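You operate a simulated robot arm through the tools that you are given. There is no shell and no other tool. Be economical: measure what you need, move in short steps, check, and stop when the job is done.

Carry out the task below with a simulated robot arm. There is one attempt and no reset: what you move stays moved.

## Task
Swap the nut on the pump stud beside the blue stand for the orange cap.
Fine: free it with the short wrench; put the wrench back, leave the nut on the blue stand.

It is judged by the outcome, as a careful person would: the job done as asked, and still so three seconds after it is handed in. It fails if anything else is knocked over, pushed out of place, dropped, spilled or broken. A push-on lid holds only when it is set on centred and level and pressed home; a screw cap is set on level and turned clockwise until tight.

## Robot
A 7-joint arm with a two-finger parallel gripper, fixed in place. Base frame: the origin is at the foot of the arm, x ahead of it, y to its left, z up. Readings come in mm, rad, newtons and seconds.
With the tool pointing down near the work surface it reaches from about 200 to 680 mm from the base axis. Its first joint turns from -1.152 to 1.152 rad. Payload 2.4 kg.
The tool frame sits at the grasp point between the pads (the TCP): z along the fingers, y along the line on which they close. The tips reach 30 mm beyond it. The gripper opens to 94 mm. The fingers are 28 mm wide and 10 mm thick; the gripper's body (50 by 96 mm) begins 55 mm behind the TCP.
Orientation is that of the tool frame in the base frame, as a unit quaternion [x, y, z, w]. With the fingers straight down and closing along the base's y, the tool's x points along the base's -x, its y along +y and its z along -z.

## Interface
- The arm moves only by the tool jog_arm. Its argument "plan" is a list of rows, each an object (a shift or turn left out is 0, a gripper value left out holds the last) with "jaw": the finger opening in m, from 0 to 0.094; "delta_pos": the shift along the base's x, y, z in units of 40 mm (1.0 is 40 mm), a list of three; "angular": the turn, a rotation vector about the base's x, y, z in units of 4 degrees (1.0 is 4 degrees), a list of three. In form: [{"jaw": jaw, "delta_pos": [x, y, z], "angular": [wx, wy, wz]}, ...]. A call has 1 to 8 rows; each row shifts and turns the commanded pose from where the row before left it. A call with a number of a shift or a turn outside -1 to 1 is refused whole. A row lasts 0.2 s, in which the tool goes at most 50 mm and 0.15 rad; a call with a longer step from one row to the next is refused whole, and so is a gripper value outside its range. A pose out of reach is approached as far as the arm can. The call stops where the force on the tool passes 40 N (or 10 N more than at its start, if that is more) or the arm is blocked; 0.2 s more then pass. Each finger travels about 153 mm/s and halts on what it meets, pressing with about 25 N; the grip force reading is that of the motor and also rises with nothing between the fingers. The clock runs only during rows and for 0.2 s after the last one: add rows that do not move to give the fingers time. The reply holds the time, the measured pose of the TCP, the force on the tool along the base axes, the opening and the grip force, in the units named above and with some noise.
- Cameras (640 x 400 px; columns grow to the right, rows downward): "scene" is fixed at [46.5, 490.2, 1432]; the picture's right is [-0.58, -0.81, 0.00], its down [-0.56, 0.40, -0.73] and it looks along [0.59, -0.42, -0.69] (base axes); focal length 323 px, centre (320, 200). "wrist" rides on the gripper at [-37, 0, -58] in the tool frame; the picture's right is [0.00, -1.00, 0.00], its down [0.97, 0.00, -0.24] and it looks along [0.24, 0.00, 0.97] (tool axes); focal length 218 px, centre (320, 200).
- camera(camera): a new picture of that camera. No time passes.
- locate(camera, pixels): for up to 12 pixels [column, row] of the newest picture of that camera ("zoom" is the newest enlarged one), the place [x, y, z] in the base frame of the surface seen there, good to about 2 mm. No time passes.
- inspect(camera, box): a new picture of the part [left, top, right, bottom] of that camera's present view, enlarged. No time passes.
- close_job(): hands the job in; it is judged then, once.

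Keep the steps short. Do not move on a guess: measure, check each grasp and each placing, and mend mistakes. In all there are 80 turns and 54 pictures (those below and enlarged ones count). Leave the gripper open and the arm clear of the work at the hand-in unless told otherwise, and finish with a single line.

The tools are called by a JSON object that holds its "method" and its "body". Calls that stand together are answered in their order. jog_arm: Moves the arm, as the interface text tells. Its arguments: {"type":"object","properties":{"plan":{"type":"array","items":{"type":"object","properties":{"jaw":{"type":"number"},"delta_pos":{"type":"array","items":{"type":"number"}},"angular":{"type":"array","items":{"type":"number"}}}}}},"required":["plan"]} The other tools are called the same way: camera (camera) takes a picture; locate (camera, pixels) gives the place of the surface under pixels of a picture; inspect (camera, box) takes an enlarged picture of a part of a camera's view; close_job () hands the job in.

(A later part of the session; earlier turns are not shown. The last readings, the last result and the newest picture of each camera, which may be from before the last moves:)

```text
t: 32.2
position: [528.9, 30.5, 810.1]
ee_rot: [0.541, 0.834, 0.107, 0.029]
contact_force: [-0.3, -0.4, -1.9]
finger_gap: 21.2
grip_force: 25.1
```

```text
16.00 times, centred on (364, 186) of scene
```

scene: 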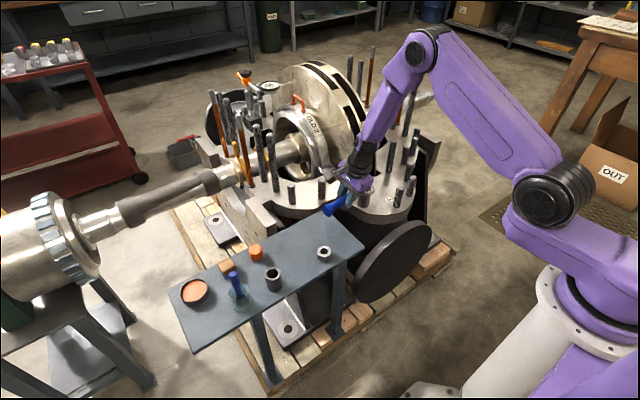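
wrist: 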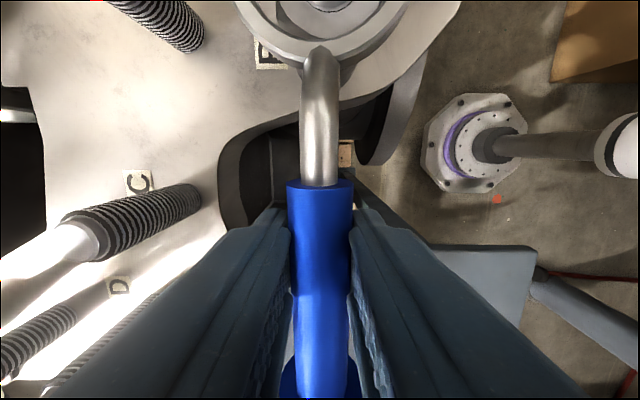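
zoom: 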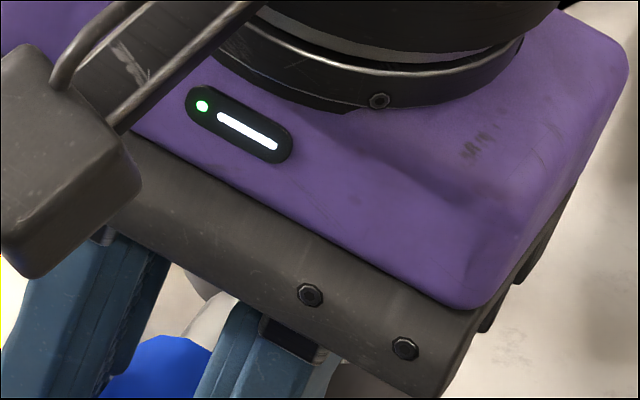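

The gripper hides it. I'll continue the turn to about 56° and watch the force in two parts.

{"method": "jog_arm", "body": {"plan": [{"delta_pos": [-0.139, -0.068, 0], "angular": [0, 0, 1]}, {"delta_pos": [-0.134, -0.077, 0], "angular": [0, 0, 1]}, {"delta_pos": [-0.128, -0.086, 0], "angular": [0, 0, 1]}, {"delta_pos": [-0.122, -0.095, 0], "angular": [0, 0, 1]}]}}

{"method": "jog_arm", "body": {"plan": [{"delta_pos": [-0.116, -0.103, 0], "angular": [0, 0, 1]}, {"delta_pos": [-0.11, -0.111, 0], "angular": [0, 0, 1]}, {"delta_pos": [-0.102, -0.118, 0], "angular": [0, 0, 1]}, {"delta_pos": [-0.094, -0.124, 0], "angular": [0, 0, 1]}, {}]}}

{"method": "camera", "body": {"camera": "wrist"}}

```text
t: 33.2
position: [507.4, 18.4, 809.4]
ee_rot: [0.419, 0.901, 0.11, 0.013]
contact_force: [-0.1, -0.7, -1.5]
finger_gap: 21.2
grip_force: 25.0
```

```text
t: 34.4
position: [490.2, -1.5, 808.6]
ee_rot: [0.29, 0.95, 0.111, -0.002]
contact_force: [0.6, 0.1, -1.3]
finger_gap: 21.3
grip_force: 25.2
```

```text
21 pictures are left
```

wrist: 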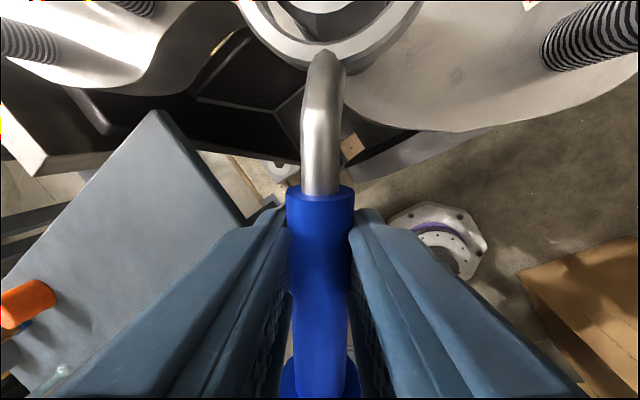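

I'll enlarge the ring area in the wrist view.

{"method": "inspect", "body": {"camera": "wrist", "box": [230, 0, 430, 100]}}

{"method": "locate", "body": {"camera": "wrist", "pixels": [[320, 3], [300, 20], [270, 20], [370, 20], [330, 45], [262, 15], [388, 40], [330, 30], [345, 20]]}}

```text
3.20 times, centred on (330, 50) of wrist
```

zoom: 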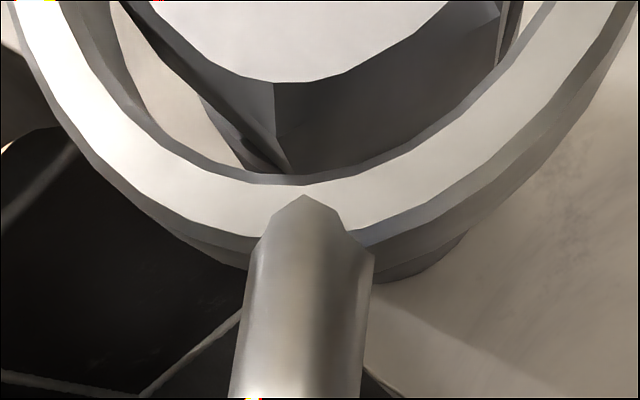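

```text
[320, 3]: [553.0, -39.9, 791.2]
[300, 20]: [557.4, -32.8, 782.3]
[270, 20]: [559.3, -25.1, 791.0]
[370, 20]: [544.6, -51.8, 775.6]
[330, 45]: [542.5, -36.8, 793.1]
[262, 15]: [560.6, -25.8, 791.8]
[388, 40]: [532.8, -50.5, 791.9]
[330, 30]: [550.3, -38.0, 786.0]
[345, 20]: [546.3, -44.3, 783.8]
```

The ring (top z≈792) surrounds the nut, and a nut corner now sits near the handle direction, so the nut turned with the wrench by about 40°. It's broken loose and now turns without load. I'll lift the wrench straight off and carry it back.

{"method": "jog_arm", "body": {"plan": [{"delta_pos": [0, 0, 0.2]}, {"delta_pos": [0, 0, 0.2]}, {"delta_pos": [0, 0, 0.3]}, {"delta_pos": [0, 0, 0.5]}, {}]}}

{"method": "jog_arm", "body": {"plan": [{"delta_pos": [0.146, 0.353, 0], "angular": [0, 0, -1]}, {"delta_pos": [0.146, 0.353, 0], "angular": [0, 0, -1]}, {"delta_pos": [0.146, 0.353, 0], "angular": [0, 0, -1]}, {"delta_pos": [0.146, 0.353, 0], "angular": [0, 0, -1]}, {"delta_pos": [0.146, 0.353, 0], "angular": [0, 0, -1]}, {"delta_pos": [0.146, 0.353, 0], "angular": [0, 0, -1]}, {"delta_pos": [0.146, 0.353, 0], "angular": [0, 0, -1]}]}}

{"method": "jog_arm", "body": {"plan": [{"delta_pos": [0.146, 0.353, 0], "angular": [0, 0, -1]}, {"delta_pos": [0.146, 0.353, 0], "angular": [0, 0, -1]}, {"delta_pos": [0.146, 0.353, 0], "angular": [0, 0, -1]}, {"delta_pos": [0.146, 0.353, 0], "angular": [0, 0, -1]}, {"delta_pos": [0.146, 0.353, 0], "angular": [0, 0, -1]}, {"delta_pos": [0.146, 0.353, 0], "angular": [0, 0, -1]}, {"delta_pos": [0.146, 0.353, 0], "angular": [0, 0, -1]}, {}]}}

{"method": "camera", "body": {"camera": "scene"}}

```text
t: 35.6
position: [490.2, 0.1, 858.4]
ee_rot: [0.291, 0.95, 0.112, -0.002]
contact_force: [-0.4, -0.6, -1.1]
finger_gap: 21.3
grip_force: 25.1
```

```text
t: 37.2
position: [530.5, 99.4, 857.0]
ee_rot: [0.512, 0.852, 0.107, 0.025]
contact_force: [-0.3, -0.1, -1.3]
finger_gap: 21.4
grip_force: 24.7
```

```text
t: 39.0
position: [572.7, 196.5, 857.9]
ee_rot: [0.703, 0.703, 0.098, 0.05]
contact_force: [-0.3, 0.0, -1.3]
finger_gap: 21.1
grip_force: 25.0
```

```text
19 pictures are left
```

scene: 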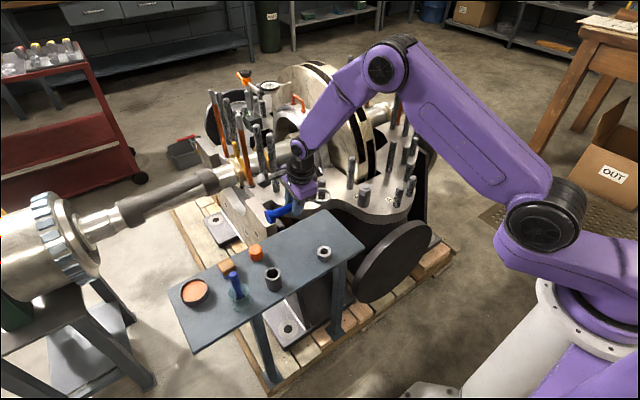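

The wrench is back over its place. I'll undo the 12° roll, shift -2.5 mm in y, and come down to just above the table.

{"method": "jog_arm", "body": {"plan": [{"delta_pos": [0, -0.02, -0.3], "angular": [0, 0.75, 0]}, {"delta_pos": [0, -0.02, -0.3], "angular": [0, 0.75, 0]}, {"delta_pos": [0, -0.02, -0.3], "angular": [0, 0.75, 0]}, {"delta_pos": [0, 0, -0.3], "angular": [0, 0.75, 0]}, {"delta_pos": [0, 0, -0.4]}, {"delta_pos": [0, 0, -0.3]}, {}, {}]}}

{"method": "inspect", "body": {"camera": "scene", "box": [250, 190, 346, 250]}}

{"method": "locate", "body": {"camera": "zoom", "pixels": [[480, 105], [440, 185], [520, 185], [555, 145], [405, 145]]}}

```text
t: 40.8
position: [571.2, 193.4, 782.1]
ee_rot: [0.709, 0.704, 0.024, -0.023]
contact_force: [0.1, 0.2, -1.2]
finger_gap: 21.1
grip_force: 24.9
```

```text
6.67 times, centred on (298, 220) of scene
```

zoom: 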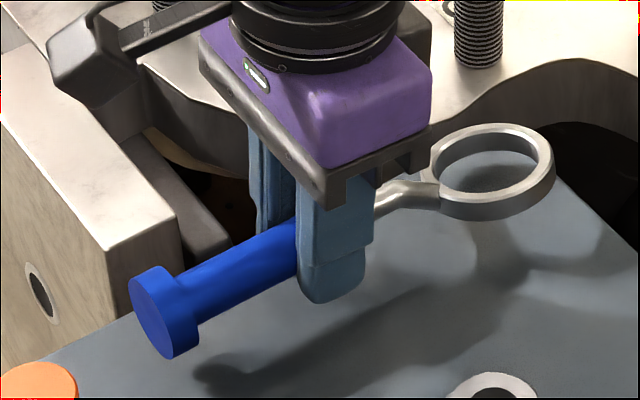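

```text
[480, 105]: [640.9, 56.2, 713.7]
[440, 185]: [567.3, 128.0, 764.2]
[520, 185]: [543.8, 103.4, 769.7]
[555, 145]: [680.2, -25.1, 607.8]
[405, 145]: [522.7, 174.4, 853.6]
```

The ring is tilted with its -x side about 6 mm high, as expected. I'll lower to z≈772 so the table levels it, then check the force.

{"method": "jog_arm", "body": {"plan": [{"delta_pos": [0, 0, -0.1]}, {"delta_pos": [0, 0, -0.06]}, {"delta_pos": [0, 0, -0.06]}, {}, {}]}}

{"method": "locate", "body": {"camera": "scene", "pixels": [[320, 250]]}}

```text
t: 42.0
position: [571.8, 193.5, 773.1]
ee_rot: [0.71, 0.704, 0.024, -0.024]
contact_force: [-2.7, 0.8, 3.7]
finger_gap: 21.3
grip_force: 24.5
```

```text
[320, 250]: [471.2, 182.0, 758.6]
```

There's contact at 3.7 N. I'll go 1.5 mm lower, then open the fingers to about 40 mm.

{"method": "jog_arm", "body": {"plan": [{"delta_pos": [0, 0, -0.04]}, {}, {"jaw": 0.026}, {"jaw": 0.034}, {"jaw": 0.045}, {}, {}]}}

{"method": "jog_arm", "body": {"plan": [{"delta_pos": [0, 0, 0.4], "angular": [-0.5, 0, 0]}, {"delta_pos": [0, 0, 0.5], "angular": [-0.5, 0, 0]}, {"delta_pos": [0, 0, 0.8]}, {"delta_pos": [0, 0, 0.8]}, {}]}}

{"method": "camera", "body": {"camera": "wrist"}}

```text
t: 43.6
position: [571.7, 193.9, 771.0]
ee_rot: [0.71, 0.704, 0.024, -0.023]
contact_force: [0.9, -0.7, 4.1]
finger_gap: 44.1
grip_force: 0.3
```

```text
t: 44.8
position: [571.8, 192.8, 871.2]
ee_rot: [0.709, 0.705, 0.0, 0.001]
contact_force: [0.2, -0.4, -0.2]
finger_gap: 45.2
grip_force: 0.1
```

```text
17 pictures are left
```

wrist: 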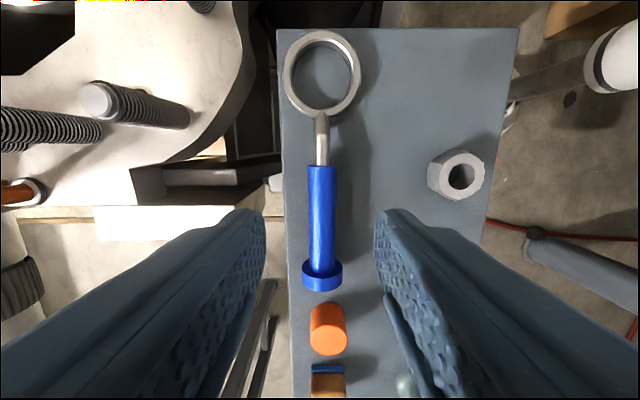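

The wrench is back in place, lying as before. Next I'll move over the stud at the same height; the nut should appear near the image centre so I can read the hex orientation.

{"method": "jog_arm", "body": {"plan": [{"jaw": 0.07, "delta_pos": [-0.025, -0.874, 0]}, {"delta_pos": [-0.025, -0.874, 0]}, {"delta_pos": [-0.025, -0.874, 0]}, {"delta_pos": [-0.025, -0.874, 0]}, {"delta_pos": [-0.025, -0.874, 0]}, {"delta_pos": [-0.025, -0.874, 0]}, {"delta_pos": [-0.025, -0.874, 0]}, {}]}}

{"method": "inspect", "body": {"camera": "wrist", "box": [240, 150, 400, 250]}}

{"method": "locate", "body": {"camera": "zoom", "pixels": [[320, 200], [300, 200], [340, 200], [320, 180], [320, 220]]}}

```text
t: 46.6
position: [565.5, -49.7, 870.5]
ee_rot: [0.71, 0.704, 0.0, 0.0]
contact_force: [-0.5, 0.1, -0.7]
finger_gap: 70.2
grip_force: 0.1
```

```text
4.00 times, centred on (320, 200) of wrist
```

zoom: 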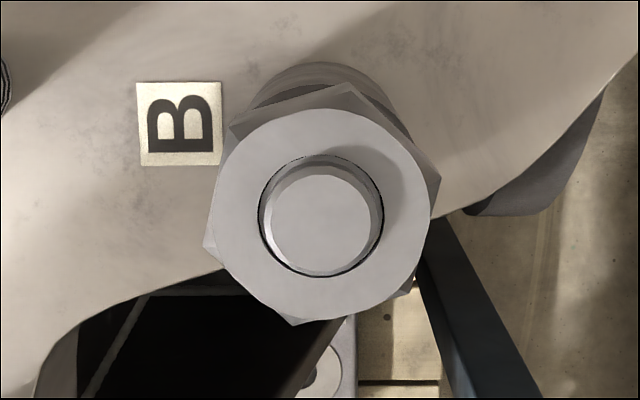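

```text
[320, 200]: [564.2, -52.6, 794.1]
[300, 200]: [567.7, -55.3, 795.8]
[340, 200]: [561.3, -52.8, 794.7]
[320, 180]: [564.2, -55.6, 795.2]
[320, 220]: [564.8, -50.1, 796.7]
```

The nut is clear in view. Its flats are 14° off the finger axis and the stud is at (565, -50.8). I'll turn the tool -14°, centre it and descend to z≈801, so the tips stay above the sleeve.

{"method": "jog_arm", "body": {"plan": [{"delta_pos": [-0.01, -0.025, -0.3], "angular": [0, 0, -0.9]}, {"delta_pos": [0, 0, -0.4], "angular": [0, 0, -0.9]}, {"delta_pos": [0, 0, -0.4], "angular": [0, 0, -0.9]}, {"delta_pos": [0, 0, -0.35], "angular": [0, 0, -0.8]}, {"delta_pos": [0, 0, -0.28]}, {}, {}]}}

{"method": "jog_arm", "body": {"plan": [{"jaw": 0.03}, {}, {}]}}

```text
t: 48.2
position: [564.0, -50.2, 801.6]
ee_rot: [0.791, 0.612, -0.001, 0.002]
contact_force: [-0.6, 0.1, -0.4]
finger_gap: 70.1
grip_force: 0.0
```

```text
t: 49.0
position: [564.3, -50.6, 801.1]
ee_rot: [0.79, 0.613, -0.001, 0.002]
contact_force: [6.0, -2.0, -2.5]
finger_gap: 35.7
grip_force: 24.9
```

The nut is gripped on its flats (35.7 mm). I'll unscrew it counter-clockwise and watch the forces.

{"method": "jog_arm", "body": {"plan": [{"angular": [0, 0, 1]}, {"angular": [0, 0, 1]}, {"angular": [0, 0, 1]}, {"angular": [0, 0, 1]}, {"angular": [0, 0, 1]}, {"angular": [0, 0, 1]}, {"angular": [0, 0, 1]}, {"angular": [0, 0, 1]}]}}

{"method": "jog_arm", "body": {"plan": [{"angular": [0, 0, 1]}, {"angular": [0, 0, 1]}, {"angular": [0, 0, 1]}, {"angular": [0, 0, 1]}, {"angular": [0, 0, 1]}, {"angular": [0, 0, 1]}, {"angular": [0, 0, 1]}, {"angular": [0, 0, 1]}]}}

{"method": "jog_arm", "body": {"plan": [{"angular": [0, 0, 1]}, {"angular": [0, 0, 1]}, {"angular": [0, 0, 1]}, {"angular": [0, 0, 1]}, {"angular": [0, 0, 1]}, {"angular": [0, 0, 1]}, {"angular": [0, 0, 1]}, {"angular": [0, 0, 1]}]}}

```text
t: 50.8
position: [565.6, -51.1, 802.4]
ee_rot: [0.589, 0.808, 0.0, 0.002]
contact_force: [7.1, 10.3, 15.0]
finger_gap: 35.7
grip_force: 24.8
```

```text
t: 52.6
position: [565.5, -51.0, 802.2]
ee_rot: [0.343, 0.939, 0.0, 0.002]
contact_force: [13.5, 14.6, 10.8]
finger_gap: 35.5
grip_force: 25.0
```

```text
t: 54.4
position: [565.6, -51.1, 802.5]
ee_rot: [0.071, 0.997, 0.001, 0.002]
contact_force: [13.7, 17.7, 10.3]
finger_gap: 35.8
grip_force: 24.9
```

The nut turns, and is pushing the tool (+14, +18, +10 N). I'll relieve the command with a small shift in that direction and keep turning.

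{"method": "jog_arm", "body": {"plan": [{"delta_pos": [0.02, 0.03, 0.03]}, {}, {"angular": [0, 0, 1]}, {"angular": [0, 0, 1]}, {"angular": [0, 0, 1]}, {"angular": [0, 0, 1]}, {"angular": [0, 0, 1]}, {"angular": [0, 0, 1]}]}}

```text
t: 56.2
position: [565.3, -50.2, 803.0]
ee_rot: [-0.138, 0.99, 0.001, 0.0]
contact_force: [9.7, 15.1, -9.8]
finger_gap: 35.6
grip_force: 25.6
```

{"method": "jog_arm", "body": {"plan": [{"delta_pos": [0.012, 0.02, -0.005]}, {"angular": [0, 0, 1]}, {"angular": [0, 0, 1]}, {"angular": [0, 0, 1]}, {"angular": [0, 0, 1]}, {"angular": [0, 0, 1]}, {"angular": [0, 0, 1]}, {"angular": [0, 0, 1]}]}}

{"method": "jog_arm", "body": {"plan": [{"angular": [0, 0, 1]}, {"angular": [0, 0, 1]}, {"angular": [0, 0, 1]}, {"angular": [0, 0, 1]}, {"angular": [0, 0, 1]}, {"angular": [0, 0, 1]}, {"angular": [0, 0, 1]}, {"angular": [0, 0, 1]}]}}

```text
t: 58.0
position: [566.0, -50.3, 802.5]
ee_rot: [-0.372, 0.928, 0.001, -0.001]
contact_force: [-15.9, 8.2, 15.1]
finger_gap: 35.9
grip_force: 25.0
```

```text
t: 59.8
position: [564.2, -50.3, 803.8]
ee_rot: [-0.613, 0.79, 0.002, -0.001]
contact_force: [-12.5, 6.1, 11.9]
finger_gap: 35.6
grip_force: 25.2
```

The tool has turned 180° so far. I'll relieve the side load and test with a gentle upward pull to see whether the nut is off the thread.

{"method": "jog_arm", "body": {"plan": [{"delta_pos": [-0.02, 0.01, 0.03]}, {"delta_pos": [0, 0, 0.04]}, {}]}}

```text
t: 60.6
position: [564.9, -49.4, 805.9]
ee_rot: [-0.613, 0.79, 0.001, 0.001]
contact_force: [2.2, -0.2, -16.3]
finger_gap: 35.8
grip_force: 25.2
```

The thread still holds it. I'll ease the pull and keep turning past this angle, as far as the wrist allows.

{"method": "jog_arm", "body": {"plan": [{"delta_pos": [0, 0, -0.03], "angular": [0, 0, 1]}, {"angular": [0, 0, 1]}, {"angular": [0, 0, 1]}, {"angular": [0, 0, 1]}, {"angular": [0, 0, 1]}, {"angular": [0, 0, 1]}, {"angular": [0, 0, 1]}, {"angular": [0, 0, 1]}]}}

{"method": "jog_arm", "body": {"plan": [{"angular": [0, 0, 1]}, {"angular": [0, 0, 1]}, {"angular": [0, 0, 1]}, {"angular": [0, 0, 1]}, {"angular": [0, 0, 1]}, {"angular": [0, 0, 1]}, {"angular": [0, 0, 1]}, {}]}}

```text
t: 62.4
position: [564.4, -48.3, 805.0]
ee_rot: [0.808, -0.59, -0.001, 0.001]
contact_force: [-7.1, -6.5, 15.8]
finger_gap: 35.9
grip_force: 25.7
```

```text
t: 64.2
position: [564.8, -50.4, 804.1]
ee_rot: [0.926, -0.377, -0.001, 0.001]
contact_force: [-4.8, -9.5, 16.2]
finger_gap: 35.9
grip_force: 24.9
```

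The wrist still follows (yaw ≈136°) and the nut is pushing upward, so it's rising. I'll keep going.

{"method": "jog_arm", "body": {"plan": [{"delta_pos": [-0.008, -0.01, 0.03], "angular": [0, 0, 1]}, {"angular": [0, 0, 1]}, {"angular": [0, 0, 1]}, {"angular": [0, 0, 1]}, {"angular": [0, 0, 1]}, {"angular": [0, 0, 1]}, {"angular": [0, 0, 1]}, {"angular": [0, 0, 1]}]}}

```text
t: 66.0
position: [564.2, -50.7, 806.7]
ee_rot: [0.994, -0.107, 0.0, 0.001]
contact_force: [1.4, -7.7, -2.2]
finger_gap: 35.4
grip_force: 25.0
```

{"method": "jog_arm", "body": {"plan": [{"delta_pos": [0, -0.005, 0.01], "angular": [0, 0, 1]}, {"angular": [0, 0, 1]}, {"angular": [0, 0, 1]}, {"angular": [0, 0, 1]}, {"angular": [0, 0, 1]}, {"angular": [0, 0, 1]}, {"angular": [0, 0, 1]}, {}]}}

{"method": "inspect", "body": {"camera": "scene", "box": [334, 170, 398, 210]}}

```text
t: 67.8
position: [566.4, -49.9, 804.4]
ee_rot: [1.0, -0.017, -0.002, 0.001]
contact_force: [-8.1, 18.7, -6.1]
finger_gap: 35.4
grip_force: 25.2
out of reach, approached as far as the arm can: row 3, 4, 5, 6, 7
```

```text
10.00 times, centred on (366, 190) of scene
```

zoom: 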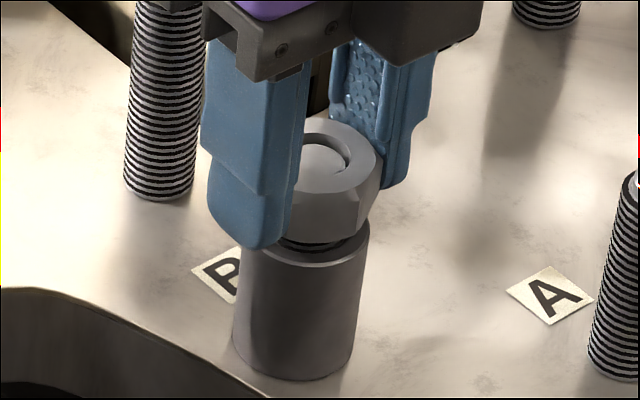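

The wrist limit is at about 178°. The nut has risen and I can see a gap under it. I'll measure how far, to estimate the turns needed.

{"method": "locate", "body": {"camera": "zoom", "pixels": [[365, 160], [355, 185], [340, 130], [318, 162], [325, 240], [320, 200], [340, 262], [290, 250], [300, 245], [340, 240]]}}

```text
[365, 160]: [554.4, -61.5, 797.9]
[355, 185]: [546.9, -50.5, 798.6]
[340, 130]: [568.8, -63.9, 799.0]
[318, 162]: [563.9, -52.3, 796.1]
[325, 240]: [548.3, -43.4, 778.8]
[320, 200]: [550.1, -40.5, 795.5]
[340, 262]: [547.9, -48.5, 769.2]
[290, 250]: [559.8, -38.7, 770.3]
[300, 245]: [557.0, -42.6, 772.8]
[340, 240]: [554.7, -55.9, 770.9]
```

The nut has risen about 7 mm. Before re-gripping I'll try one gentle upward pull to see if it comes free.

{"method": "jog_arm", "body": {"plan": [{"delta_pos": [0, 0, 0.05]}, {"delta_pos": [0, 0, 0.05]}, {}]}}

```text
t: 68.6
position: [569.7, -50.2, 810.7]
ee_rot: [1.0, -0.018, 0.0, 0.001]
contact_force: [1.7, 19.6, -15.8]
finger_gap: 35.8
grip_force: 25.2
```

{"method": "inspect", "body": {"camera": "scene", "box": [334, 170, 398, 210]}}

{"method": "locate", "body": {"camera": "zoom", "pixels": [[365, 160], [355, 185], [340, 130], [318, 162], [325, 240], [320, 200]]}}

```text
10.00 times, centred on (366, 190) of scene
```

zoom: 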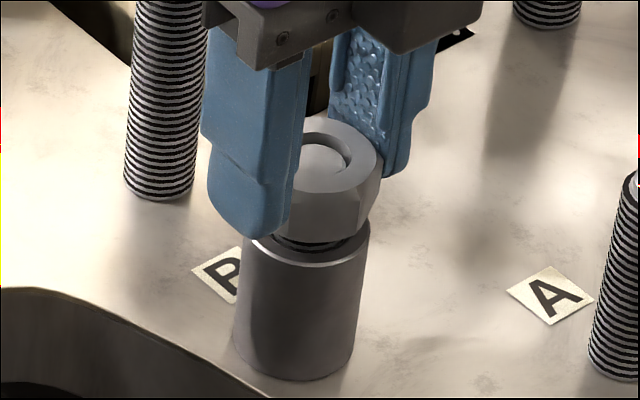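

```text
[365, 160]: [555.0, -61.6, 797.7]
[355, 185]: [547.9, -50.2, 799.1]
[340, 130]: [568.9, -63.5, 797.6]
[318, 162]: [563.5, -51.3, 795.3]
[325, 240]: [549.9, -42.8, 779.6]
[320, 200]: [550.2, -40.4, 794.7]
```

The fingers slipped up and the nut is still threaded. I'll open, turn the wrist back about 300° to -122°, where the flats line up again, and re-grip.

{"method": "jog_arm", "body": {"plan": [{"jaw": 0.062}, {}, {"angular": [0, 0, -1]}, {"angular": [0, 0, -1]}, {"angular": [0, 0, -1]}, {"angular": [0, 0, -1]}, {"angular": [0, 0, -1]}, {"angular": [0, 0, -1]}]}}

{"method": "jog_arm", "body": {"plan": [{"angular": [0, 0, -1]}, {"angular": [0, 0, -1]}, {"angular": [0, 0, -1]}, {"angular": [0, 0, -1]}, {"angular": [0, 0, -1]}, {"angular": [0, 0, -1]}, {"angular": [0, 0, -1]}, {"angular": [0, 0, -1]}]}}

{"method": "jog_arm", "body": {"plan": [{"angular": [0, 0, -1]}, {"angular": [0, 0, -1]}, {"angular": [0, 0, -1]}, {"angular": [0, 0, -1]}, {"angular": [0, 0, -1]}, {"angular": [0, 0, -1]}, {"angular": [0, 0, -1]}, {"angular": [0, 0, -1]}]}}

{"method": "jog_arm", "body": {"plan": [{"angular": [0, 0, -1]}, {"angular": [0, 0, -1]}, {"angular": [0, 0, -1]}, {"angular": [0, 0, -1]}, {"angular": [0, 0, -1]}, {"angular": [0, 0, -1]}, {"angular": [0, 0, -1]}, {"angular": [0, 0, -1]}]}}

{"method": "jog_arm", "body": {"plan": [{"angular": [0, 0, -1]}, {"angular": [0, 0, -1]}, {"angular": [0, 0, -1]}, {"angular": [0, 0, -1]}, {"angular": [0, 0, -1]}, {"angular": [0, 0, -1]}, {"angular": [0, 0, -1]}, {"angular": [0, 0, -1]}]}}

{"method": "jog_arm", "body": {"plan": [{"angular": [0, 0, -1]}, {"angular": [0, 0, -1]}, {"angular": [0, 0, -1]}, {"angular": [0, 0, -1]}, {"angular": [0, 0, -1]}, {"angular": [0, 0, -1]}, {"angular": [0, 0, -1]}, {"angular": [0, 0, -1]}]}}

{"method": "jog_arm", "body": {"plan": [{"angular": [0, 0, -1]}, {"angular": [0, 0, -1]}, {"angular": [0, 0, -1]}, {"angular": [0, 0, -1]}, {"angular": [0, 0, -1]}, {"angular": [0, 0, -1]}, {"angular": [0, 0, -1]}, {"angular": [0, 0, -1]}]}}

{"method": "jog_arm", "body": {"plan": [{"angular": [0, 0, -1]}, {"angular": [0, 0, -1]}, {"angular": [0, 0, -1]}, {"angular": [0, 0, -1]}, {"angular": [0, 0, -1]}, {"angular": [0, 0, -1]}, {"angular": [0, 0, -1]}, {"angular": [0, 0, -1]}]}}

{"method": "jog_arm", "body": {"plan": [{"angular": [0, 0, -1]}, {"angular": [0, 0, -1]}, {"angular": [0, 0, -1]}, {"angular": [0, 0, -1]}, {"angular": [0, 0, -1]}, {"angular": [0, 0, -1]}, {"angular": [0, 0, -1]}, {}]}}

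```text
t: 70.4
position: [566.3, -52.9, 808.2]
ee_rot: [0.974, -0.227, 0.0, 0.001]
contact_force: [-0.1, 0.1, 0.1]
finger_gap: 62.0
grip_force: 0.0
```

```text
t: 72.2
position: [569.0, -51.5, 808.4]
ee_rot: [0.874, -0.486, -0.001, 0.001]
contact_force: [0.3, -0.2, 0.5]
finger_gap: 61.8
grip_force: 0.1
```

```text
t: 74.0
position: [566.3, -50.6, 809.4]
ee_rot: [-0.706, 0.708, 0.001, 0.001]
contact_force: [-0.1, 1.1, -0.2]
finger_gap: 62.0
grip_force: 0.1
```

```text
t: 75.8
position: [566.4, -51.2, 810.4]
ee_rot: [-0.483, 0.876, 0.001, 0.001]
contact_force: [-0.2, 0.3, -0.3]
finger_gap: 62.0
grip_force: 0.1
```

```text
t: 77.6
position: [567.3, -53.4, 810.8]
ee_rot: [-0.223, 0.975, 0.002, 0.001]
contact_force: [0.0, 0.1, 0.1]
finger_gap: 62.0
grip_force: 0.1
```

```text
t: 79.4
position: [568.4, -50.8, 809.4]
ee_rot: [0.054, 0.999, 0.001, 0.001]
contact_force: [1.1, -0.3, -0.5]
finger_gap: 62.3
grip_force: 0.1
```

```text
t: 81.2
position: [567.6, -51.9, 809.0]
ee_rot: [0.328, 0.945, 0.0, 0.001]
contact_force: [0.5, -0.4, 1.4]
finger_gap: 62.0
grip_force: 0.1
```

```text
t: 83.0
position: [568.3, -52.2, 809.6]
ee_rot: [0.575, 0.818, 0.0, 0.002]
contact_force: [0.9, 0.1, 0.3]
finger_gap: 62.1
grip_force: 0.1
```

```text
t: 84.8
position: [568.1, -52.0, 809.3]
ee_rot: [0.756, 0.655, 0.001, 0.001]
contact_force: [-0.5, -0.4, 0.2]
finger_gap: 62.0
grip_force: 0.0
```

Yaw is now -98°. I'll go 24° further, correct the centring by (-2.6, +1.0, -1.5), close on the nut, and start the second unscrewing pass.

{"method": "jog_arm", "body": {"plan": [{"delta_pos": [-0.065, 0.025, -0.04], "angular": [0, 0, -1]}, {"angular": [0, 0, -1]}, {"angular": [0, 0, -1]}, {"angular": [0, 0, -1]}, {"angular": [0, 0, -1]}, {"angular": [0, 0, -0.95]}, {}]}}

{"method": "jog_arm", "body": {"plan": [{"jaw": 0.03}, {}, {}]}}

```text
t: 86.4
position: [564.3, -50.6, 808.9]
ee_rot: [0.875, 0.485, 0.0, 0.001]
contact_force: [-0.6, 0.3, -0.4]
finger_gap: 62.2
grip_force: 0.1
```

```text
t: 87.2
position: [565.6, -50.2, 807.2]
ee_rot: [0.874, 0.486, -0.001, 0.001]
contact_force: [-5.2, 3.3, 3.1]
finger_gap: 35.5
grip_force: 24.7
```

The nut is gripped flat-to-flat at 35.5 mm, yaw -122°. I'll turn counter-clockwise, following upward a little.

{"method": "jog_arm", "body": {"plan": [{"delta_pos": [0, 0, 0.002], "angular": [0, 0, 1]}, {"delta_pos": [0, 0, 0.002], "angular": [0, 0, 1]}, {"delta_pos": [0, 0, 0.002], "angular": [0, 0, 1]}, {"delta_pos": [0, 0, 0.002], "angular": [0, 0, 1]}, {"delta_pos": [0, 0, 0.002], "angular": [0, 0, 1]}, {"delta_pos": [0, 0, 0.002], "angular": [0, 0, 1]}, {"delta_pos": [0, 0, 0.002], "angular": [0, 0, 1]}, {"delta_pos": [0, 0, 0.002], "angular": [0, 0, 1]}]}}

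{"method": "jog_arm", "body": {"plan": [{"delta_pos": [0, 0, 0.002], "angular": [0, 0, 1]}, {"delta_pos": [0, 0, 0.002], "angular": [0, 0, 1]}, {"delta_pos": [0, 0, 0.002], "angular": [0, 0, 1]}, {"delta_pos": [0, 0, 0.002], "angular": [0, 0, 1]}, {"delta_pos": [0, 0, 0.002], "angular": [0, 0, 1]}, {"delta_pos": [0, 0, 0.002], "angular": [0, 0, 1]}, {"delta_pos": [0, 0, 0.002], "angular": [0, 0, 1]}, {"delta_pos": [0, 0, 0.002], "angular": [0, 0, 1]}]}}

{"method": "jog_arm", "body": {"plan": [{"delta_pos": [0, 0, 0.002], "angular": [0, 0, 1]}, {"delta_pos": [0, 0, 0.002], "angular": [0, 0, 1]}, {"delta_pos": [0, 0, 0.002], "angular": [0, 0, 1]}, {"delta_pos": [0, 0, 0.002], "angular": [0, 0, 1]}, {"delta_pos": [0, 0, 0.002], "angular": [0, 0, 1]}, {"delta_pos": [0, 0, 0.002], "angular": [0, 0, 1]}, {"delta_pos": [0, 0, 0.002], "angular": [0, 0, 1]}, {"delta_pos": [0, 0, 0.002], "angular": [0, 0, 1]}]}}

```text
t: 89.0
position: [564.3, -50.4, 809.2]
ee_rot: [0.707, 0.708, 0.0, 0.001]
contact_force: [-3.0, 6.6, 0.9]
finger_gap: 35.8
grip_force: 24.7
```

```text
t: 90.8
position: [566.9, -51.7, 808.7]
ee_rot: [0.484, 0.875, 0.0, 0.001]
contact_force: [2.3, 8.8, 0.6]
finger_gap: 35.6
grip_force: 25.0
```

```text
t: 92.6
position: [566.4, -49.7, 810.0]
ee_rot: [0.223, 0.975, 0.0, 0.001]
contact_force: [13.4, 14.0, -15.4]
finger_gap: 35.6
grip_force: 24.9
```

{"method": "jog_arm", "body": {"plan": [{"delta_pos": [0.015, 0.02, -0.012], "angular": [0, 0, 1]}, {"angular": [0, 0, 1]}, {"angular": [0, 0, 1]}, {"angular": [0, 0, 1]}, {"angular": [0, 0, 1]}, {"angular": [0, 0, 1]}, {"angular": [0, 0, 1]}, {"angular": [0, 0, 1]}]}}

{"method": "jog_arm", "body": {"plan": [{"angular": [0, 0, 1]}, {"angular": [0, 0, 1]}, {"angular": [0, 0, 1]}, {"angular": [0, 0, 1]}, {"angular": [0, 0, 1]}, {"angular": [0, 0, 1]}, {"angular": [0, 0, 1]}, {"angular": [0, 0, 1]}]}}

```text
t: 94.4
position: [566.5, -48.9, 809.2]
ee_rot: [-0.053, 0.999, 0.001, 0.002]
contact_force: [-0.5, 10.4, 16.4]
finger_gap: 35.7
grip_force: 25.2
```

```text
t: 96.2
position: [565.2, -49.5, 810.6]
ee_rot: [-0.327, 0.945, 0.001, 0.0]
contact_force: [-2.2, 12.4, 12.7]
finger_gap: 35.7
grip_force: 25.3
```

{"method": "jog_arm", "body": {"plan": [{"delta_pos": [0, 0.02, 0.01], "angular": [0, 0, 1]}, {"delta_pos": [0, 0, 0.001], "angular": [0, 0, 1]}, {"delta_pos": [0, 0, 0.001], "angular": [0, 0, 1]}, {"delta_pos": [0, 0, 0.001], "angular": [0, 0, 1]}, {"delta_pos": [0, 0, 0.001], "angular": [0, 0, 1]}, {"delta_pos": [0, 0, 0.001], "angular": [0, 0, 1]}, {"delta_pos": [0, 0, 0.001], "angular": [0, 0, 1]}, {"delta_pos": [0, 0, 0.001], "angular": [0, 0, 1]}]}}

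{"method": "jog_arm", "body": {"plan": [{"delta_pos": [-0.01, 0, 0.001], "angular": [0, 0, 1]}, {"delta_pos": [0, 0, 0.001], "angular": [0, 0, 1]}, {"delta_pos": [0, 0, 0.001], "angular": [0, 0, 1]}, {"delta_pos": [0, 0, 0.001], "angular": [0, 0, 1]}, {"delta_pos": [0, 0, 0.001], "angular": [0, 0, 1]}, {"delta_pos": [0, 0, 0.001], "angular": [0, 0, 1]}, {"delta_pos": [0, 0, 0.001], "angular": [0, 0, 1]}, {"delta_pos": [0, 0, 0.001], "angular": [0, 0, 1]}]}}

{"method": "jog_arm", "body": {"plan": [{"delta_pos": [0, 0, 0.001], "angular": [0, 0, 1]}, {"delta_pos": [0, 0, 0.001], "angular": [0, 0, 1]}, {"delta_pos": [0, 0, 0.001], "angular": [0, 0, 1]}, {"delta_pos": [0, 0, 0.001], "angular": [0, 0, 1]}, {"delta_pos": [0, 0, 0.001], "angular": [0, 0, 1]}, {"delta_pos": [0, 0, 0.001], "angular": [0, 0, 1]}, {"delta_pos": [0, 0, 0.001], "angular": [0, 0, 1]}, {"delta_pos": [0, 0, 0.001], "angular": [0, 0, 1]}]}}

```text
t: 98.0
position: [565.5, -50.0, 810.2]
ee_rot: [-0.574, 0.819, 0.002, -0.001]
contact_force: [-11.7, 7.9, 15.7]
finger_gap: 35.6
grip_force: 24.9
```

```text
t: 99.8
position: [565.2, -50.6, 810.3]
ee_rot: [0.777, -0.629, -0.002, -0.001]
contact_force: [-6.5, 4.7, 8.0]
finger_gap: 35.8
grip_force: 24.8
```

```text
t: 101.6
position: [564.9, -49.8, 810.2]
ee_rot: [0.92, -0.391, 0.0, 0.002]
contact_force: [-7.7, -1.1, 15.1]
finger_gap: 35.7
grip_force: 25.0
```

{"method": "jog_arm", "body": {"plan": [{"delta_pos": [0, 0, 0.01], "angular": [0, 0, 1]}, {"delta_pos": [0, 0, 0.001], "angular": [0, 0, 1]}, {"delta_pos": [0, 0, 0.001], "angular": [0, 0, 1]}, {"delta_pos": [0, 0, 0.001], "angular": [0, 0, 1]}, {"delta_pos": [0, 0, 0.001], "angular": [0, 0, 1]}, {"delta_pos": [0, 0, 0.001], "angular": [0, 0, 1]}, {"delta_pos": [0, 0, 0.001], "angular": [0, 0, 1]}, {"delta_pos": [0, 0, 0.001], "angular": [0, 0, 1]}]}}

{"method": "jog_arm", "body": {"plan": [{"angular": [0, 0, 1]}, {"angular": [0, 0, 0.5]}, {"delta_pos": [0, 0, 0.04]}, {"delta_pos": [0, 0, 0.04]}, {}]}}

{"method": "inspect", "body": {"camera": "scene", "box": [334, 170, 398, 210]}}

{"method": "locate", "body": {"camera": "zoom", "pixels": [[365, 150], [355, 172], [340, 120], [318, 150], [325, 230], [320, 195], [318, 160], [345, 250]]}}

```text
t: 103.4
position: [565.6, -49.0, 810.1]
ee_rot: [0.993, -0.122, 0.0, 0.001]
contact_force: [-6.5, -5.2, 11.7]
finger_gap: 35.5
grip_force: 24.6
```

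```text
t: 104.6
position: [564.4, -49.4, 812.5]
ee_rot: [0.998, -0.069, -0.001, 0.002]
contact_force: [5.2, -4.4, -15.3]
finger_gap: 35.9
grip_force: 25.4
```

```text
10.00 times, centred on (366, 190) of scene
```

zoom: 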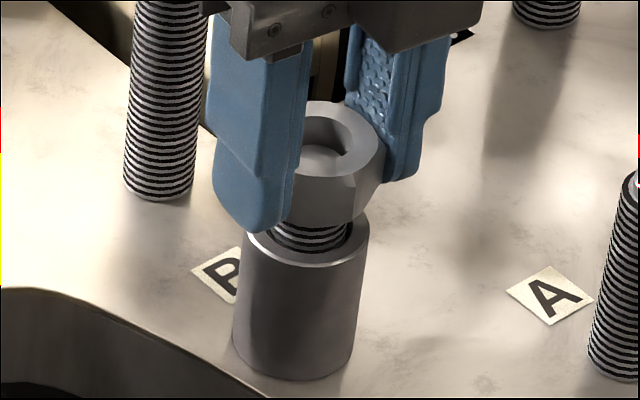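

```text
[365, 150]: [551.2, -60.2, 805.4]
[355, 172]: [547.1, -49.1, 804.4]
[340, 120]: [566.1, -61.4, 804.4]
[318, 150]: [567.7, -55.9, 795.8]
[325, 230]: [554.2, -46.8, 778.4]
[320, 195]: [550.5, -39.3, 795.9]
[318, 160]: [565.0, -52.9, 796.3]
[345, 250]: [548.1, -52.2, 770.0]
```

The nut has risen to z≈804.7, which is about 7.8 mm per turn, and roughly 12 mm of thread remains. I'll re-grip: open, turn back 300°, and close again.

{"method": "jog_arm", "body": {"plan": [{"jaw": 0.062}, {}, {"angular": [0, 0, -1]}, {"angular": [0, 0, -1]}, {"angular": [0, 0, -1]}, {"angular": [0, 0, -1]}, {"angular": [0, 0, -1]}, {"angular": [0, 0, -1]}]}}

{"method": "jog_arm", "body": {"plan": [{"angular": [0, 0, -1]}, {"angular": [0, 0, -1]}, {"angular": [0, 0, -1]}, {"angular": [0, 0, -1]}, {"angular": [0, 0, -1]}, {"angular": [0, 0, -1]}, {"angular": [0, 0, -1]}, {"angular": [0, 0, -1]}]}}

{"method": "jog_arm", "body": {"plan": [{"angular": [0, 0, -1]}, {"angular": [0, 0, -1]}, {"angular": [0, 0, -1]}, {"angular": [0, 0, -1]}, {"angular": [0, 0, -1]}, {"angular": [0, 0, -1]}, {"angular": [0, 0, -1]}, {"angular": [0, 0, -1]}]}}

{"method": "jog_arm", "body": {"plan": [{"angular": [0, 0, -1]}, {"angular": [0, 0, -1]}, {"angular": [0, 0, -1]}, {"angular": [0, 0, -1]}, {"angular": [0, 0, -1]}, {"angular": [0, 0, -1]}, {"angular": [0, 0, -1]}, {"angular": [0, 0, -1]}]}}

{"method": "jog_arm", "body": {"plan": [{"angular": [0, 0, -1]}, {"angular": [0, 0, -1]}, {"angular": [0, 0, -1]}, {"angular": [0, 0, -1]}, {"angular": [0, 0, -1]}, {"angular": [0, 0, -1]}, {"angular": [0, 0, -1]}, {"angular": [0, 0, -1]}]}}

{"method": "jog_arm", "body": {"plan": [{"angular": [0, 0, -1]}, {"angular": [0, 0, -1]}, {"angular": [0, 0, -1]}, {"angular": [0, 0, -1]}, {"angular": [0, 0, -1]}, {"angular": [0, 0, -1]}, {"angular": [0, 0, -1]}, {"angular": [0, 0, -1]}]}}

{"method": "jog_arm", "body": {"plan": [{"angular": [0, 0, -1]}, {"angular": [0, 0, -1]}, {"angular": [0, 0, -1]}, {"angular": [0, 0, -1]}, {"angular": [0, 0, -1]}, {"angular": [0, 0, -1]}, {"angular": [0, 0, -1]}, {"angular": [0, 0, -1]}]}}

{"method": "jog_arm", "body": {"plan": [{"angular": [0, 0, -1]}, {"angular": [0, 0, -1]}, {"angular": [0, 0, -1]}, {"angular": [0, 0, -1]}, {"angular": [0, 0, -1]}, {"angular": [0, 0, -1]}, {"angular": [0, 0, -1]}, {"angular": [0, 0, -1]}]}}

{"method": "jog_arm", "body": {"plan": [{"angular": [0, 0, -1]}, {"angular": [0, 0, -1]}, {"angular": [0, 0, -1]}, {"angular": [0, 0, -1]}, {"angular": [0, 0, -1]}, {"angular": [0, 0, -1]}, {"angular": [0, 0, -1]}, {"angular": [0, 0, -1]}]}}

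{"method": "jog_arm", "body": {"plan": [{"angular": [0, 0, -1]}, {"angular": [0, 0, -1]}, {"angular": [0, 0, -1]}, {"angular": [0, 0, -1]}, {"angular": [0, 0, -1]}, {}, {}]}}

```text
t: 106.4
position: [565.7, -50.1, 812.2]
ee_rot: [0.961, -0.276, -0.001, 0.0]
contact_force: [-1.1, 0.9, 0.4]
finger_gap: 61.9
grip_force: 0.0
```

```text
t: 108.2
position: [565.5, -49.5, 813.5]
ee_rot: [0.848, -0.53, -0.001, 0.001]
contact_force: [-0.1, -0.1, 0.6]
finger_gap: 62.2
grip_force: 0.0
```

```text
t: 110.0
position: [564.0, -50.5, 813.1]
ee_rot: [-0.669, 0.743, 0.001, 0.0]
contact_force: [-0.3, 0.5, 0.8]
finger_gap: 62.2
grip_force: 0.1
```

```text
t: 111.8
position: [564.8, -49.3, 813.7]
ee_rot: [-0.438, 0.899, 0.001, 0.0]
contact_force: [0.3, 0.5, -0.3]
finger_gap: 62.3
grip_force: 0.0
```

```text
t: 113.6
position: [564.6, -49.2, 813.4]
ee_rot: [-0.172, 0.985, 0.001, 0.002]
contact_force: [-0.2, 0.1, 0.5]
finger_gap: 62.1
grip_force: 0.0
```

```text
t: 115.4
position: [564.8, -49.3, 814.1]
ee_rot: [0.105, 0.994, 0.0, 0.001]
contact_force: [1.1, 1.0, -0.4]
finger_gap: 62.0
grip_force: 0.1
```

```text
t: 117.2
position: [565.4, -48.8, 815.1]
ee_rot: [0.375, 0.927, 0.001, 0.001]
contact_force: [0.3, -0.1, -0.2]
finger_gap: 62.1
grip_force: 0.1
```

```text
t: 119.0
position: [565.2, -49.1, 814.8]
ee_rot: [0.616, 0.788, 0.001, 0.001]
contact_force: [-0.1, -0.2, 0.1]
finger_gap: 61.8
grip_force: 0.0
```

```text
t: 120.8
position: [565.8, -49.8, 814.2]
ee_rot: [0.809, 0.587, 0.0, 0.001]
contact_force: [0.1, 0.2, 1.1]
finger_gap: 61.9
grip_force: 0.0
```

```text
t: 122.4
position: [566.3, -49.2, 814.1]
ee_rot: [0.899, 0.438, -0.001, 0.001]
contact_force: [0.2, -0.2, 0.4]
finger_gap: 62.1
grip_force: 0.0
```

The wrist is at -128°, aligned. I'll shift (0, -1, -1.5), grip, and turn in the third pass.

{"method": "jog_arm", "body": {"plan": [{"delta_pos": [0, -0.025, -0.04]}, {}, {"jaw": 0.03}, {}, {}]}}

{"method": "jog_arm", "body": {"plan": [{"delta_pos": [0, 0, 0.0015], "angular": [0, 0, 1]}, {"delta_pos": [0, 0, 0.0015], "angular": [0, 0, 1]}, {"delta_pos": [0, 0, 0.0015], "angular": [0, 0, 1]}, {"delta_pos": [0, 0, 0.0015], "angular": [0, 0, 1]}, {"delta_pos": [0, 0, 0.0015], "angular": [0, 0, 1]}, {"delta_pos": [0, 0, 0.0015], "angular": [0, 0, 1]}, {"delta_pos": [0, 0, 0.0015], "angular": [0, 0, 1]}, {"delta_pos": [0, 0, 0.0015], "angular": [0, 0, 1]}]}}

{"method": "jog_arm", "body": {"plan": [{"delta_pos": [0, 0, 0.0015], "angular": [0, 0, 1]}, {"delta_pos": [0, 0, 0.0015], "angular": [0, 0, 1]}, {"delta_pos": [0, 0, 0.0015], "angular": [0, 0, 1]}, {"delta_pos": [0, 0, 0.0015], "angular": [0, 0, 1]}, {"delta_pos": [0, 0, 0.0015], "angular": [0, 0, 1]}, {"delta_pos": [0, 0, 0.0015], "angular": [0, 0, 1]}, {"delta_pos": [0, 0, 0.0015], "angular": [0, 0, 1]}, {"delta_pos": [0, 0, 0.0015], "angular": [0, 0, 1]}]}}

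{"method": "jog_arm", "body": {"plan": [{"delta_pos": [0, 0, 0.0015], "angular": [0, 0, 1]}, {"delta_pos": [0, 0, 0.0015], "angular": [0, 0, 1]}, {"delta_pos": [0, 0, 0.0015], "angular": [0, 0, 1]}, {"delta_pos": [0, 0, 0.0015], "angular": [0, 0, 1]}, {"delta_pos": [0, 0, 0.0015], "angular": [0, 0, 1]}, {"delta_pos": [0, 0, 0.0015], "angular": [0, 0, 1]}, {"delta_pos": [0, 0, 0.0015], "angular": [0, 0, 1]}, {"delta_pos": [0, 0, 0.0015], "angular": [0, 0, 1]}]}}

```text
t: 123.6
position: [565.2, -48.9, 812.3]
ee_rot: [0.898, 0.439, 0.0, 0.001]
contact_force: [-5.1, 3.5, 2.6]
finger_gap: 35.7
grip_force: 25.5
```

```text
t: 125.4
position: [564.4, -49.3, 813.3]
ee_rot: [0.742, 0.67, 0.0, 0.001]
contact_force: [-8.2, 6.7, 1.9]
finger_gap: 35.5
grip_force: 25.2
```

```text
t: 127.2
position: [564.6, -49.0, 813.9]
ee_rot: [0.529, 0.849, 0.001, 0.001]
contact_force: [-8.6, 11.2, -0.7]
finger_gap: 35.7
grip_force: 24.7
```

```text
t: 129.0
position: [564.7, -51.0, 815.3]
ee_rot: [0.275, 0.961, 0.001, 0.001]
contact_force: [-4.9, 8.7, -3.2]
finger_gap: 35.6
grip_force: 25.3
```

Forces are modest. I'll continue the pass, following upward.

{"method": "jog_arm", "body": {"plan": [{"delta_pos": [-0.008, 0.012, 0.002], "angular": [0, 0, 1]}, {"delta_pos": [0, 0, 0.002], "angular": [0, 0, 1]}, {"delta_pos": [0, 0, 0.002], "angular": [0, 0, 1]}, {"delta_pos": [0, 0, 0.002], "angular": [0, 0, 1]}, {"delta_pos": [0, 0, 0.002], "angular": [0, 0, 1]}, {"delta_pos": [0, 0, 0.002], "angular": [0, 0, 1]}, {"delta_pos": [0, 0, 0.002], "angular": [0, 0, 1]}, {"delta_pos": [0, 0, 0.002], "angular": [0, 0, 1]}]}}

{"method": "jog_arm", "body": {"plan": [{"delta_pos": [0, 0, 0.002], "angular": [0, 0, 1]}, {"delta_pos": [0, 0, 0.002], "angular": [0, 0, 1]}, {"delta_pos": [0, 0, 0.002], "angular": [0, 0, 1]}, {"delta_pos": [0, 0, 0.002], "angular": [0, 0, 1]}, {"delta_pos": [0, 0, 0.002], "angular": [0, 0, 1]}, {"delta_pos": [0, 0, 0.002], "angular": [0, 0, 1]}, {"delta_pos": [0, 0, 0.002], "angular": [0, 0, 1]}, {"delta_pos": [0, 0, 0.002], "angular": [0, 0, 1]}]}}

{"method": "jog_arm", "body": {"plan": [{"delta_pos": [0, 0, 0.002], "angular": [0, 0, 1]}, {"delta_pos": [0, 0, 0.002], "angular": [0, 0, 1]}, {"delta_pos": [0, 0, 0.002], "angular": [0, 0, 1]}, {"delta_pos": [0, 0, 0.002], "angular": [0, 0, 1]}, {"delta_pos": [0, 0, 0.002], "angular": [0, 0, 1]}, {"delta_pos": [0, 0, 0.002], "angular": [0, 0, 1]}, {"delta_pos": [0, 0, 0.002], "angular": [0, 0, 1]}, {"delta_pos": [0, 0, 0.002], "angular": [0, 0, 1]}]}}

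{"method": "jog_arm", "body": {"plan": [{"delta_pos": [0, 0, 0.002], "angular": [0, 0, 1]}, {"delta_pos": [0, 0, 0.002], "angular": [0, 0, 1]}, {"delta_pos": [0, 0, 0.002], "angular": [0, 0, 1]}, {"delta_pos": [0, 0, 0.002], "angular": [0, 0, 1]}, {"delta_pos": [0, 0, 0.002], "angular": [0, 0, 1]}, {"delta_pos": [0, 0, 0.002], "angular": [0, 0, 1]}, {"delta_pos": [0, 0, 0.002], "angular": [0, 0, 1]}, {"delta_pos": [0, 0, 0.002], "angular": [0, 0, 1]}]}}

{"method": "jog_arm", "body": {"plan": [{"delta_pos": [0, 0, 0.002], "angular": [0, 0, 1]}, {"delta_pos": [0, 0, 0.002], "angular": [0, 0, 1]}, {"delta_pos": [0, 0, 0.002], "angular": [0, 0, 1]}, {"delta_pos": [0, 0, 0.002], "angular": [0, 0, 1]}, {"delta_pos": [0, 0, 0.002], "angular": [0, 0, 1]}, {"delta_pos": [0, 0, 0.002], "angular": [0, 0, 1]}, {"delta_pos": [0, 0, 0.002], "angular": [0, 0, 1]}, {"delta_pos": [0, 0, 0.002], "angular": [0, 0, 1]}]}}

```text
t: 130.8
position: [566.7, -49.0, 816.0]
ee_rot: [-0.001, 1.0, 0.0, 0.0]
contact_force: [5.0, 4.8, -14.2]
finger_gap: 35.8
grip_force: 25.9
```

```text
t: 132.6
position: [564.7, -48.9, 816.9]
ee_rot: [-0.276, 0.961, -0.001, 0.001]
contact_force: [8.5, 5.1, -3.5]
finger_gap: 35.8
grip_force: 25.0
```

```text
t: 134.4
position: [565.3, -49.3, 817.0]
ee_rot: [-0.531, 0.847, 0.001, 0.001]
contact_force: [12.5, 9.3, -7.4]
finger_gap: 35.7
grip_force: 25.3
```

```text
t: 136.2
position: [565.9, -49.3, 818.2]
ee_rot: [0.744, -0.668, -0.002, 0.001]
contact_force: [3.1, 6.1, 0.8]
finger_gap: 35.4
grip_force: 25.3
```

```text
t: 138.0
position: [564.4, -50.5, 817.6]
ee_rot: [0.899, -0.438, -0.001, 0.001]
contact_force: [-2.3, 7.0, 4.3]
finger_gap: 35.7
grip_force: 24.7
```

I'll turn the last 44° of this pass and then test-lift a few mm.

{"method": "jog_arm", "body": {"plan": [{"delta_pos": [0, 0, 0.002], "angular": [0, 0, 1]}, {"delta_pos": [0, 0, 0.002], "angular": [0, 0, 1]}, {"delta_pos": [0, 0, 0.002], "angular": [0, 0, 1]}, {"delta_pos": [0, 0, 0.002], "angular": [0, 0, 1]}, {"delta_pos": [0, 0, 0.002], "angular": [0, 0, 1]}, {"delta_pos": [0, 0, 0.002], "angular": [0, 0, 1]}, {"delta_pos": [0, 0, 0.002], "angular": [0, 0, 1]}, {"delta_pos": [0, 0, 0.002], "angular": [0, 0, 1]}]}}

{"method": "jog_arm", "body": {"plan": [{"angular": [0, 0, 1]}, {"angular": [0, 0, 1]}, {"angular": [0, 0, 1]}, {"delta_pos": [0, 0, 0.04]}, {"delta_pos": [0, 0, 0.04]}, {}]}}

{"method": "inspect", "body": {"camera": "scene", "box": [334, 165, 398, 205]}}

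{"method": "locate", "body": {"camera": "zoom", "pixels": [[365, 170], [355, 190], [340, 145], [318, 180], [325, 250], [320, 215], [345, 270]]}}

```text
t: 139.8
position: [565.6, -51.1, 818.5]
ee_rot: [0.985, -0.173, -0.001, 0.0]
contact_force: [-1.4, 3.1, -1.7]
finger_gap: 35.7
grip_force: 24.5
```

```text
t: 141.2
position: [565.5, -51.0, 823.0]
ee_rot: [0.998, -0.069, -0.001, 0.001]
contact_force: [0.3, -0.8, -0.8]
finger_gap: 35.5
grip_force: 25.2
```

```text
10.00 times, centred on (366, 185) of scene
```

zoom: 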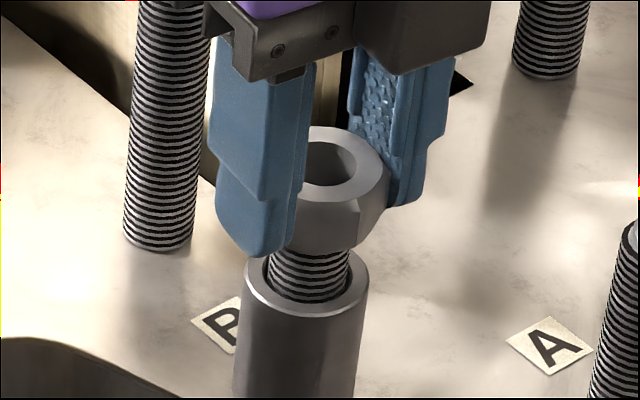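

```text
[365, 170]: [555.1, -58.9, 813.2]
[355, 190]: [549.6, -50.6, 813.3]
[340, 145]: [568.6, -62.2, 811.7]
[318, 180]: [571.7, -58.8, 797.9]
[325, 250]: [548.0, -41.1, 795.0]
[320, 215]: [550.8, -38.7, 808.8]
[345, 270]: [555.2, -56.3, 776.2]
```

The nut came off with no force. I'll lift it clear and carry it to an empty spot on the blue table at about (485, 118).

{"method": "jog_arm", "body": {"plan": [{"delta_pos": [0, 0, 0.5]}, {"delta_pos": [0, 0, 0.5]}, {"delta_pos": [-0.4, 0.845, 0]}, {"delta_pos": [-0.4, 0.845, 0]}, {"delta_pos": [-0.4, 0.845, 0]}, {"delta_pos": [-0.4, 0.845, 0]}, {"delta_pos": [-0.4, 0.845, 0]}, {}]}}

{"method": "jog_arm", "body": {"plan": [{"delta_pos": [0, 0, -0.5]}, {"delta_pos": [0, 0, -0.5]}, {"delta_pos": [0, 0, -0.5]}, {"delta_pos": [0, 0, -0.4]}, {}, {}]}}

{"method": "camera", "body": {"camera": "scene"}}

```text
t: 143.0
position: [485.5, 118.2, 862.3]
ee_rot: [0.998, -0.069, 0.0, 0.001]
contact_force: [-0.5, 0.0, -1.2]
finger_gap: 35.5
grip_force: 24.5
```

```text
t: 144.4
position: [484.7, 119.2, 786.5]
ee_rot: [0.998, -0.07, 0.0, 0.001]
contact_force: [0.6, -0.4, -1.8]
finger_gap: 35.7
grip_force: 24.9
```

```text
11 pictures are left
```

scene: 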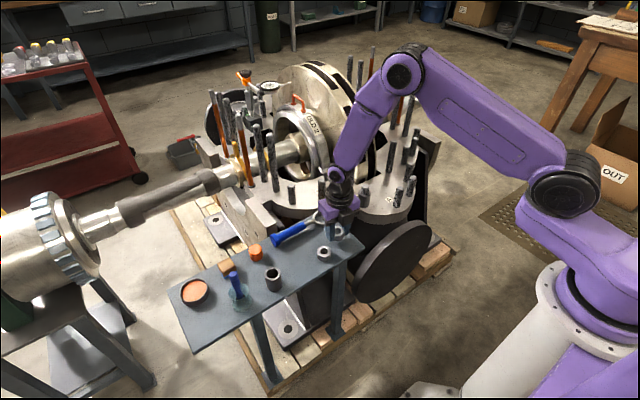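

It's over the free area. I'll lower gently until the nut touches the table.

{"method": "jog_arm", "body": {"plan": [{"delta_pos": [0, 0, -0.2]}, {"delta_pos": [0, 0, -0.12]}, {"delta_pos": [0, 0, -0.07]}, {}, {}]}}

```text
t: 145.6
position: [484.4, 119.1, 770.5]
ee_rot: [0.998, -0.07, -0.001, 0.001]
contact_force: [-0.8, -1.1, -1.4]
finger_gap: 35.7
grip_force: 24.7
```

{"method": "jog_arm", "body": {"plan": [{"delta_pos": [0, 0, -0.03]}, {"delta_pos": [0, 0, -0.02]}, {}]}}

```text
t: 146.4
position: [485.2, 119.6, 770.2]
ee_rot: [0.998, -0.068, 0.0, 0.001]
contact_force: [-7.5, 0.5, 24.1]
finger_gap: 35.7
grip_force: 24.9
```

The nut is on the table (24 N up). I'll open, rise, and move the camera toward the cap.

{"method": "jog_arm", "body": {"plan": [{"delta_pos": [0, 0, 0.03]}, {"jaw": 0.045}, {"jaw": 0.055}, {}, {"delta_pos": [0, 0, 0.6]}, {"delta_pos": [0, 0, 0.9]}, {"delta_pos": [0, 0, 0.9]}]}}

{"method": "jog_arm", "body": {"plan": [{"delta_pos": [0.25, 0.7, 0]}, {"delta_pos": [0.25, 0.7, 0]}, {"delta_pos": [0.25, 0.7, 0]}, {"delta_pos": [0.25, 0.7, 0]}, {"delta_pos": [0.25, 0.7, 0]}, {"delta_pos": [0.25, 0.7, 0]}, {"delta_pos": [0.25, 0.7, 0]}, {}]}}

{"method": "camera", "body": {"camera": "wrist"}}

{"method": "locate", "body": {"camera": "wrist", "pixels": [[320, 200], [300, 200], [340, 200], [320, 180], [320, 220]]}}

```text
t: 148.0
position: [485.3, 120.6, 866.5]
ee_rot: [0.998, -0.07, -0.001, 0.0]
contact_force: [0.0, 0.3, -0.1]
finger_gap: 55.0
grip_force: 0.1
```

```text
t: 149.8
position: [554.8, 316.9, 866.5]
ee_rot: [0.998, -0.07, -0.001, 0.001]
contact_force: [-0.2, 0.6, -0.2]
finger_gap: 54.9
grip_force: 0.1
```

```text
10 pictures are left
```

wrist: 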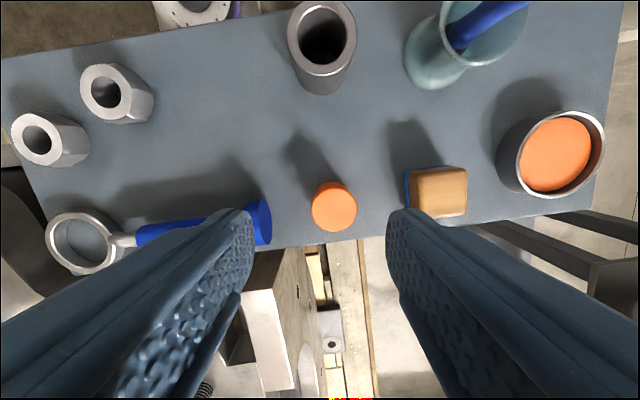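

```text
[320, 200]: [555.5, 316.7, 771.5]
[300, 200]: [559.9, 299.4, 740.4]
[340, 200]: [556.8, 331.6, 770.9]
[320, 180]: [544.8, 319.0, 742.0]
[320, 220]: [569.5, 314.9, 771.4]
```

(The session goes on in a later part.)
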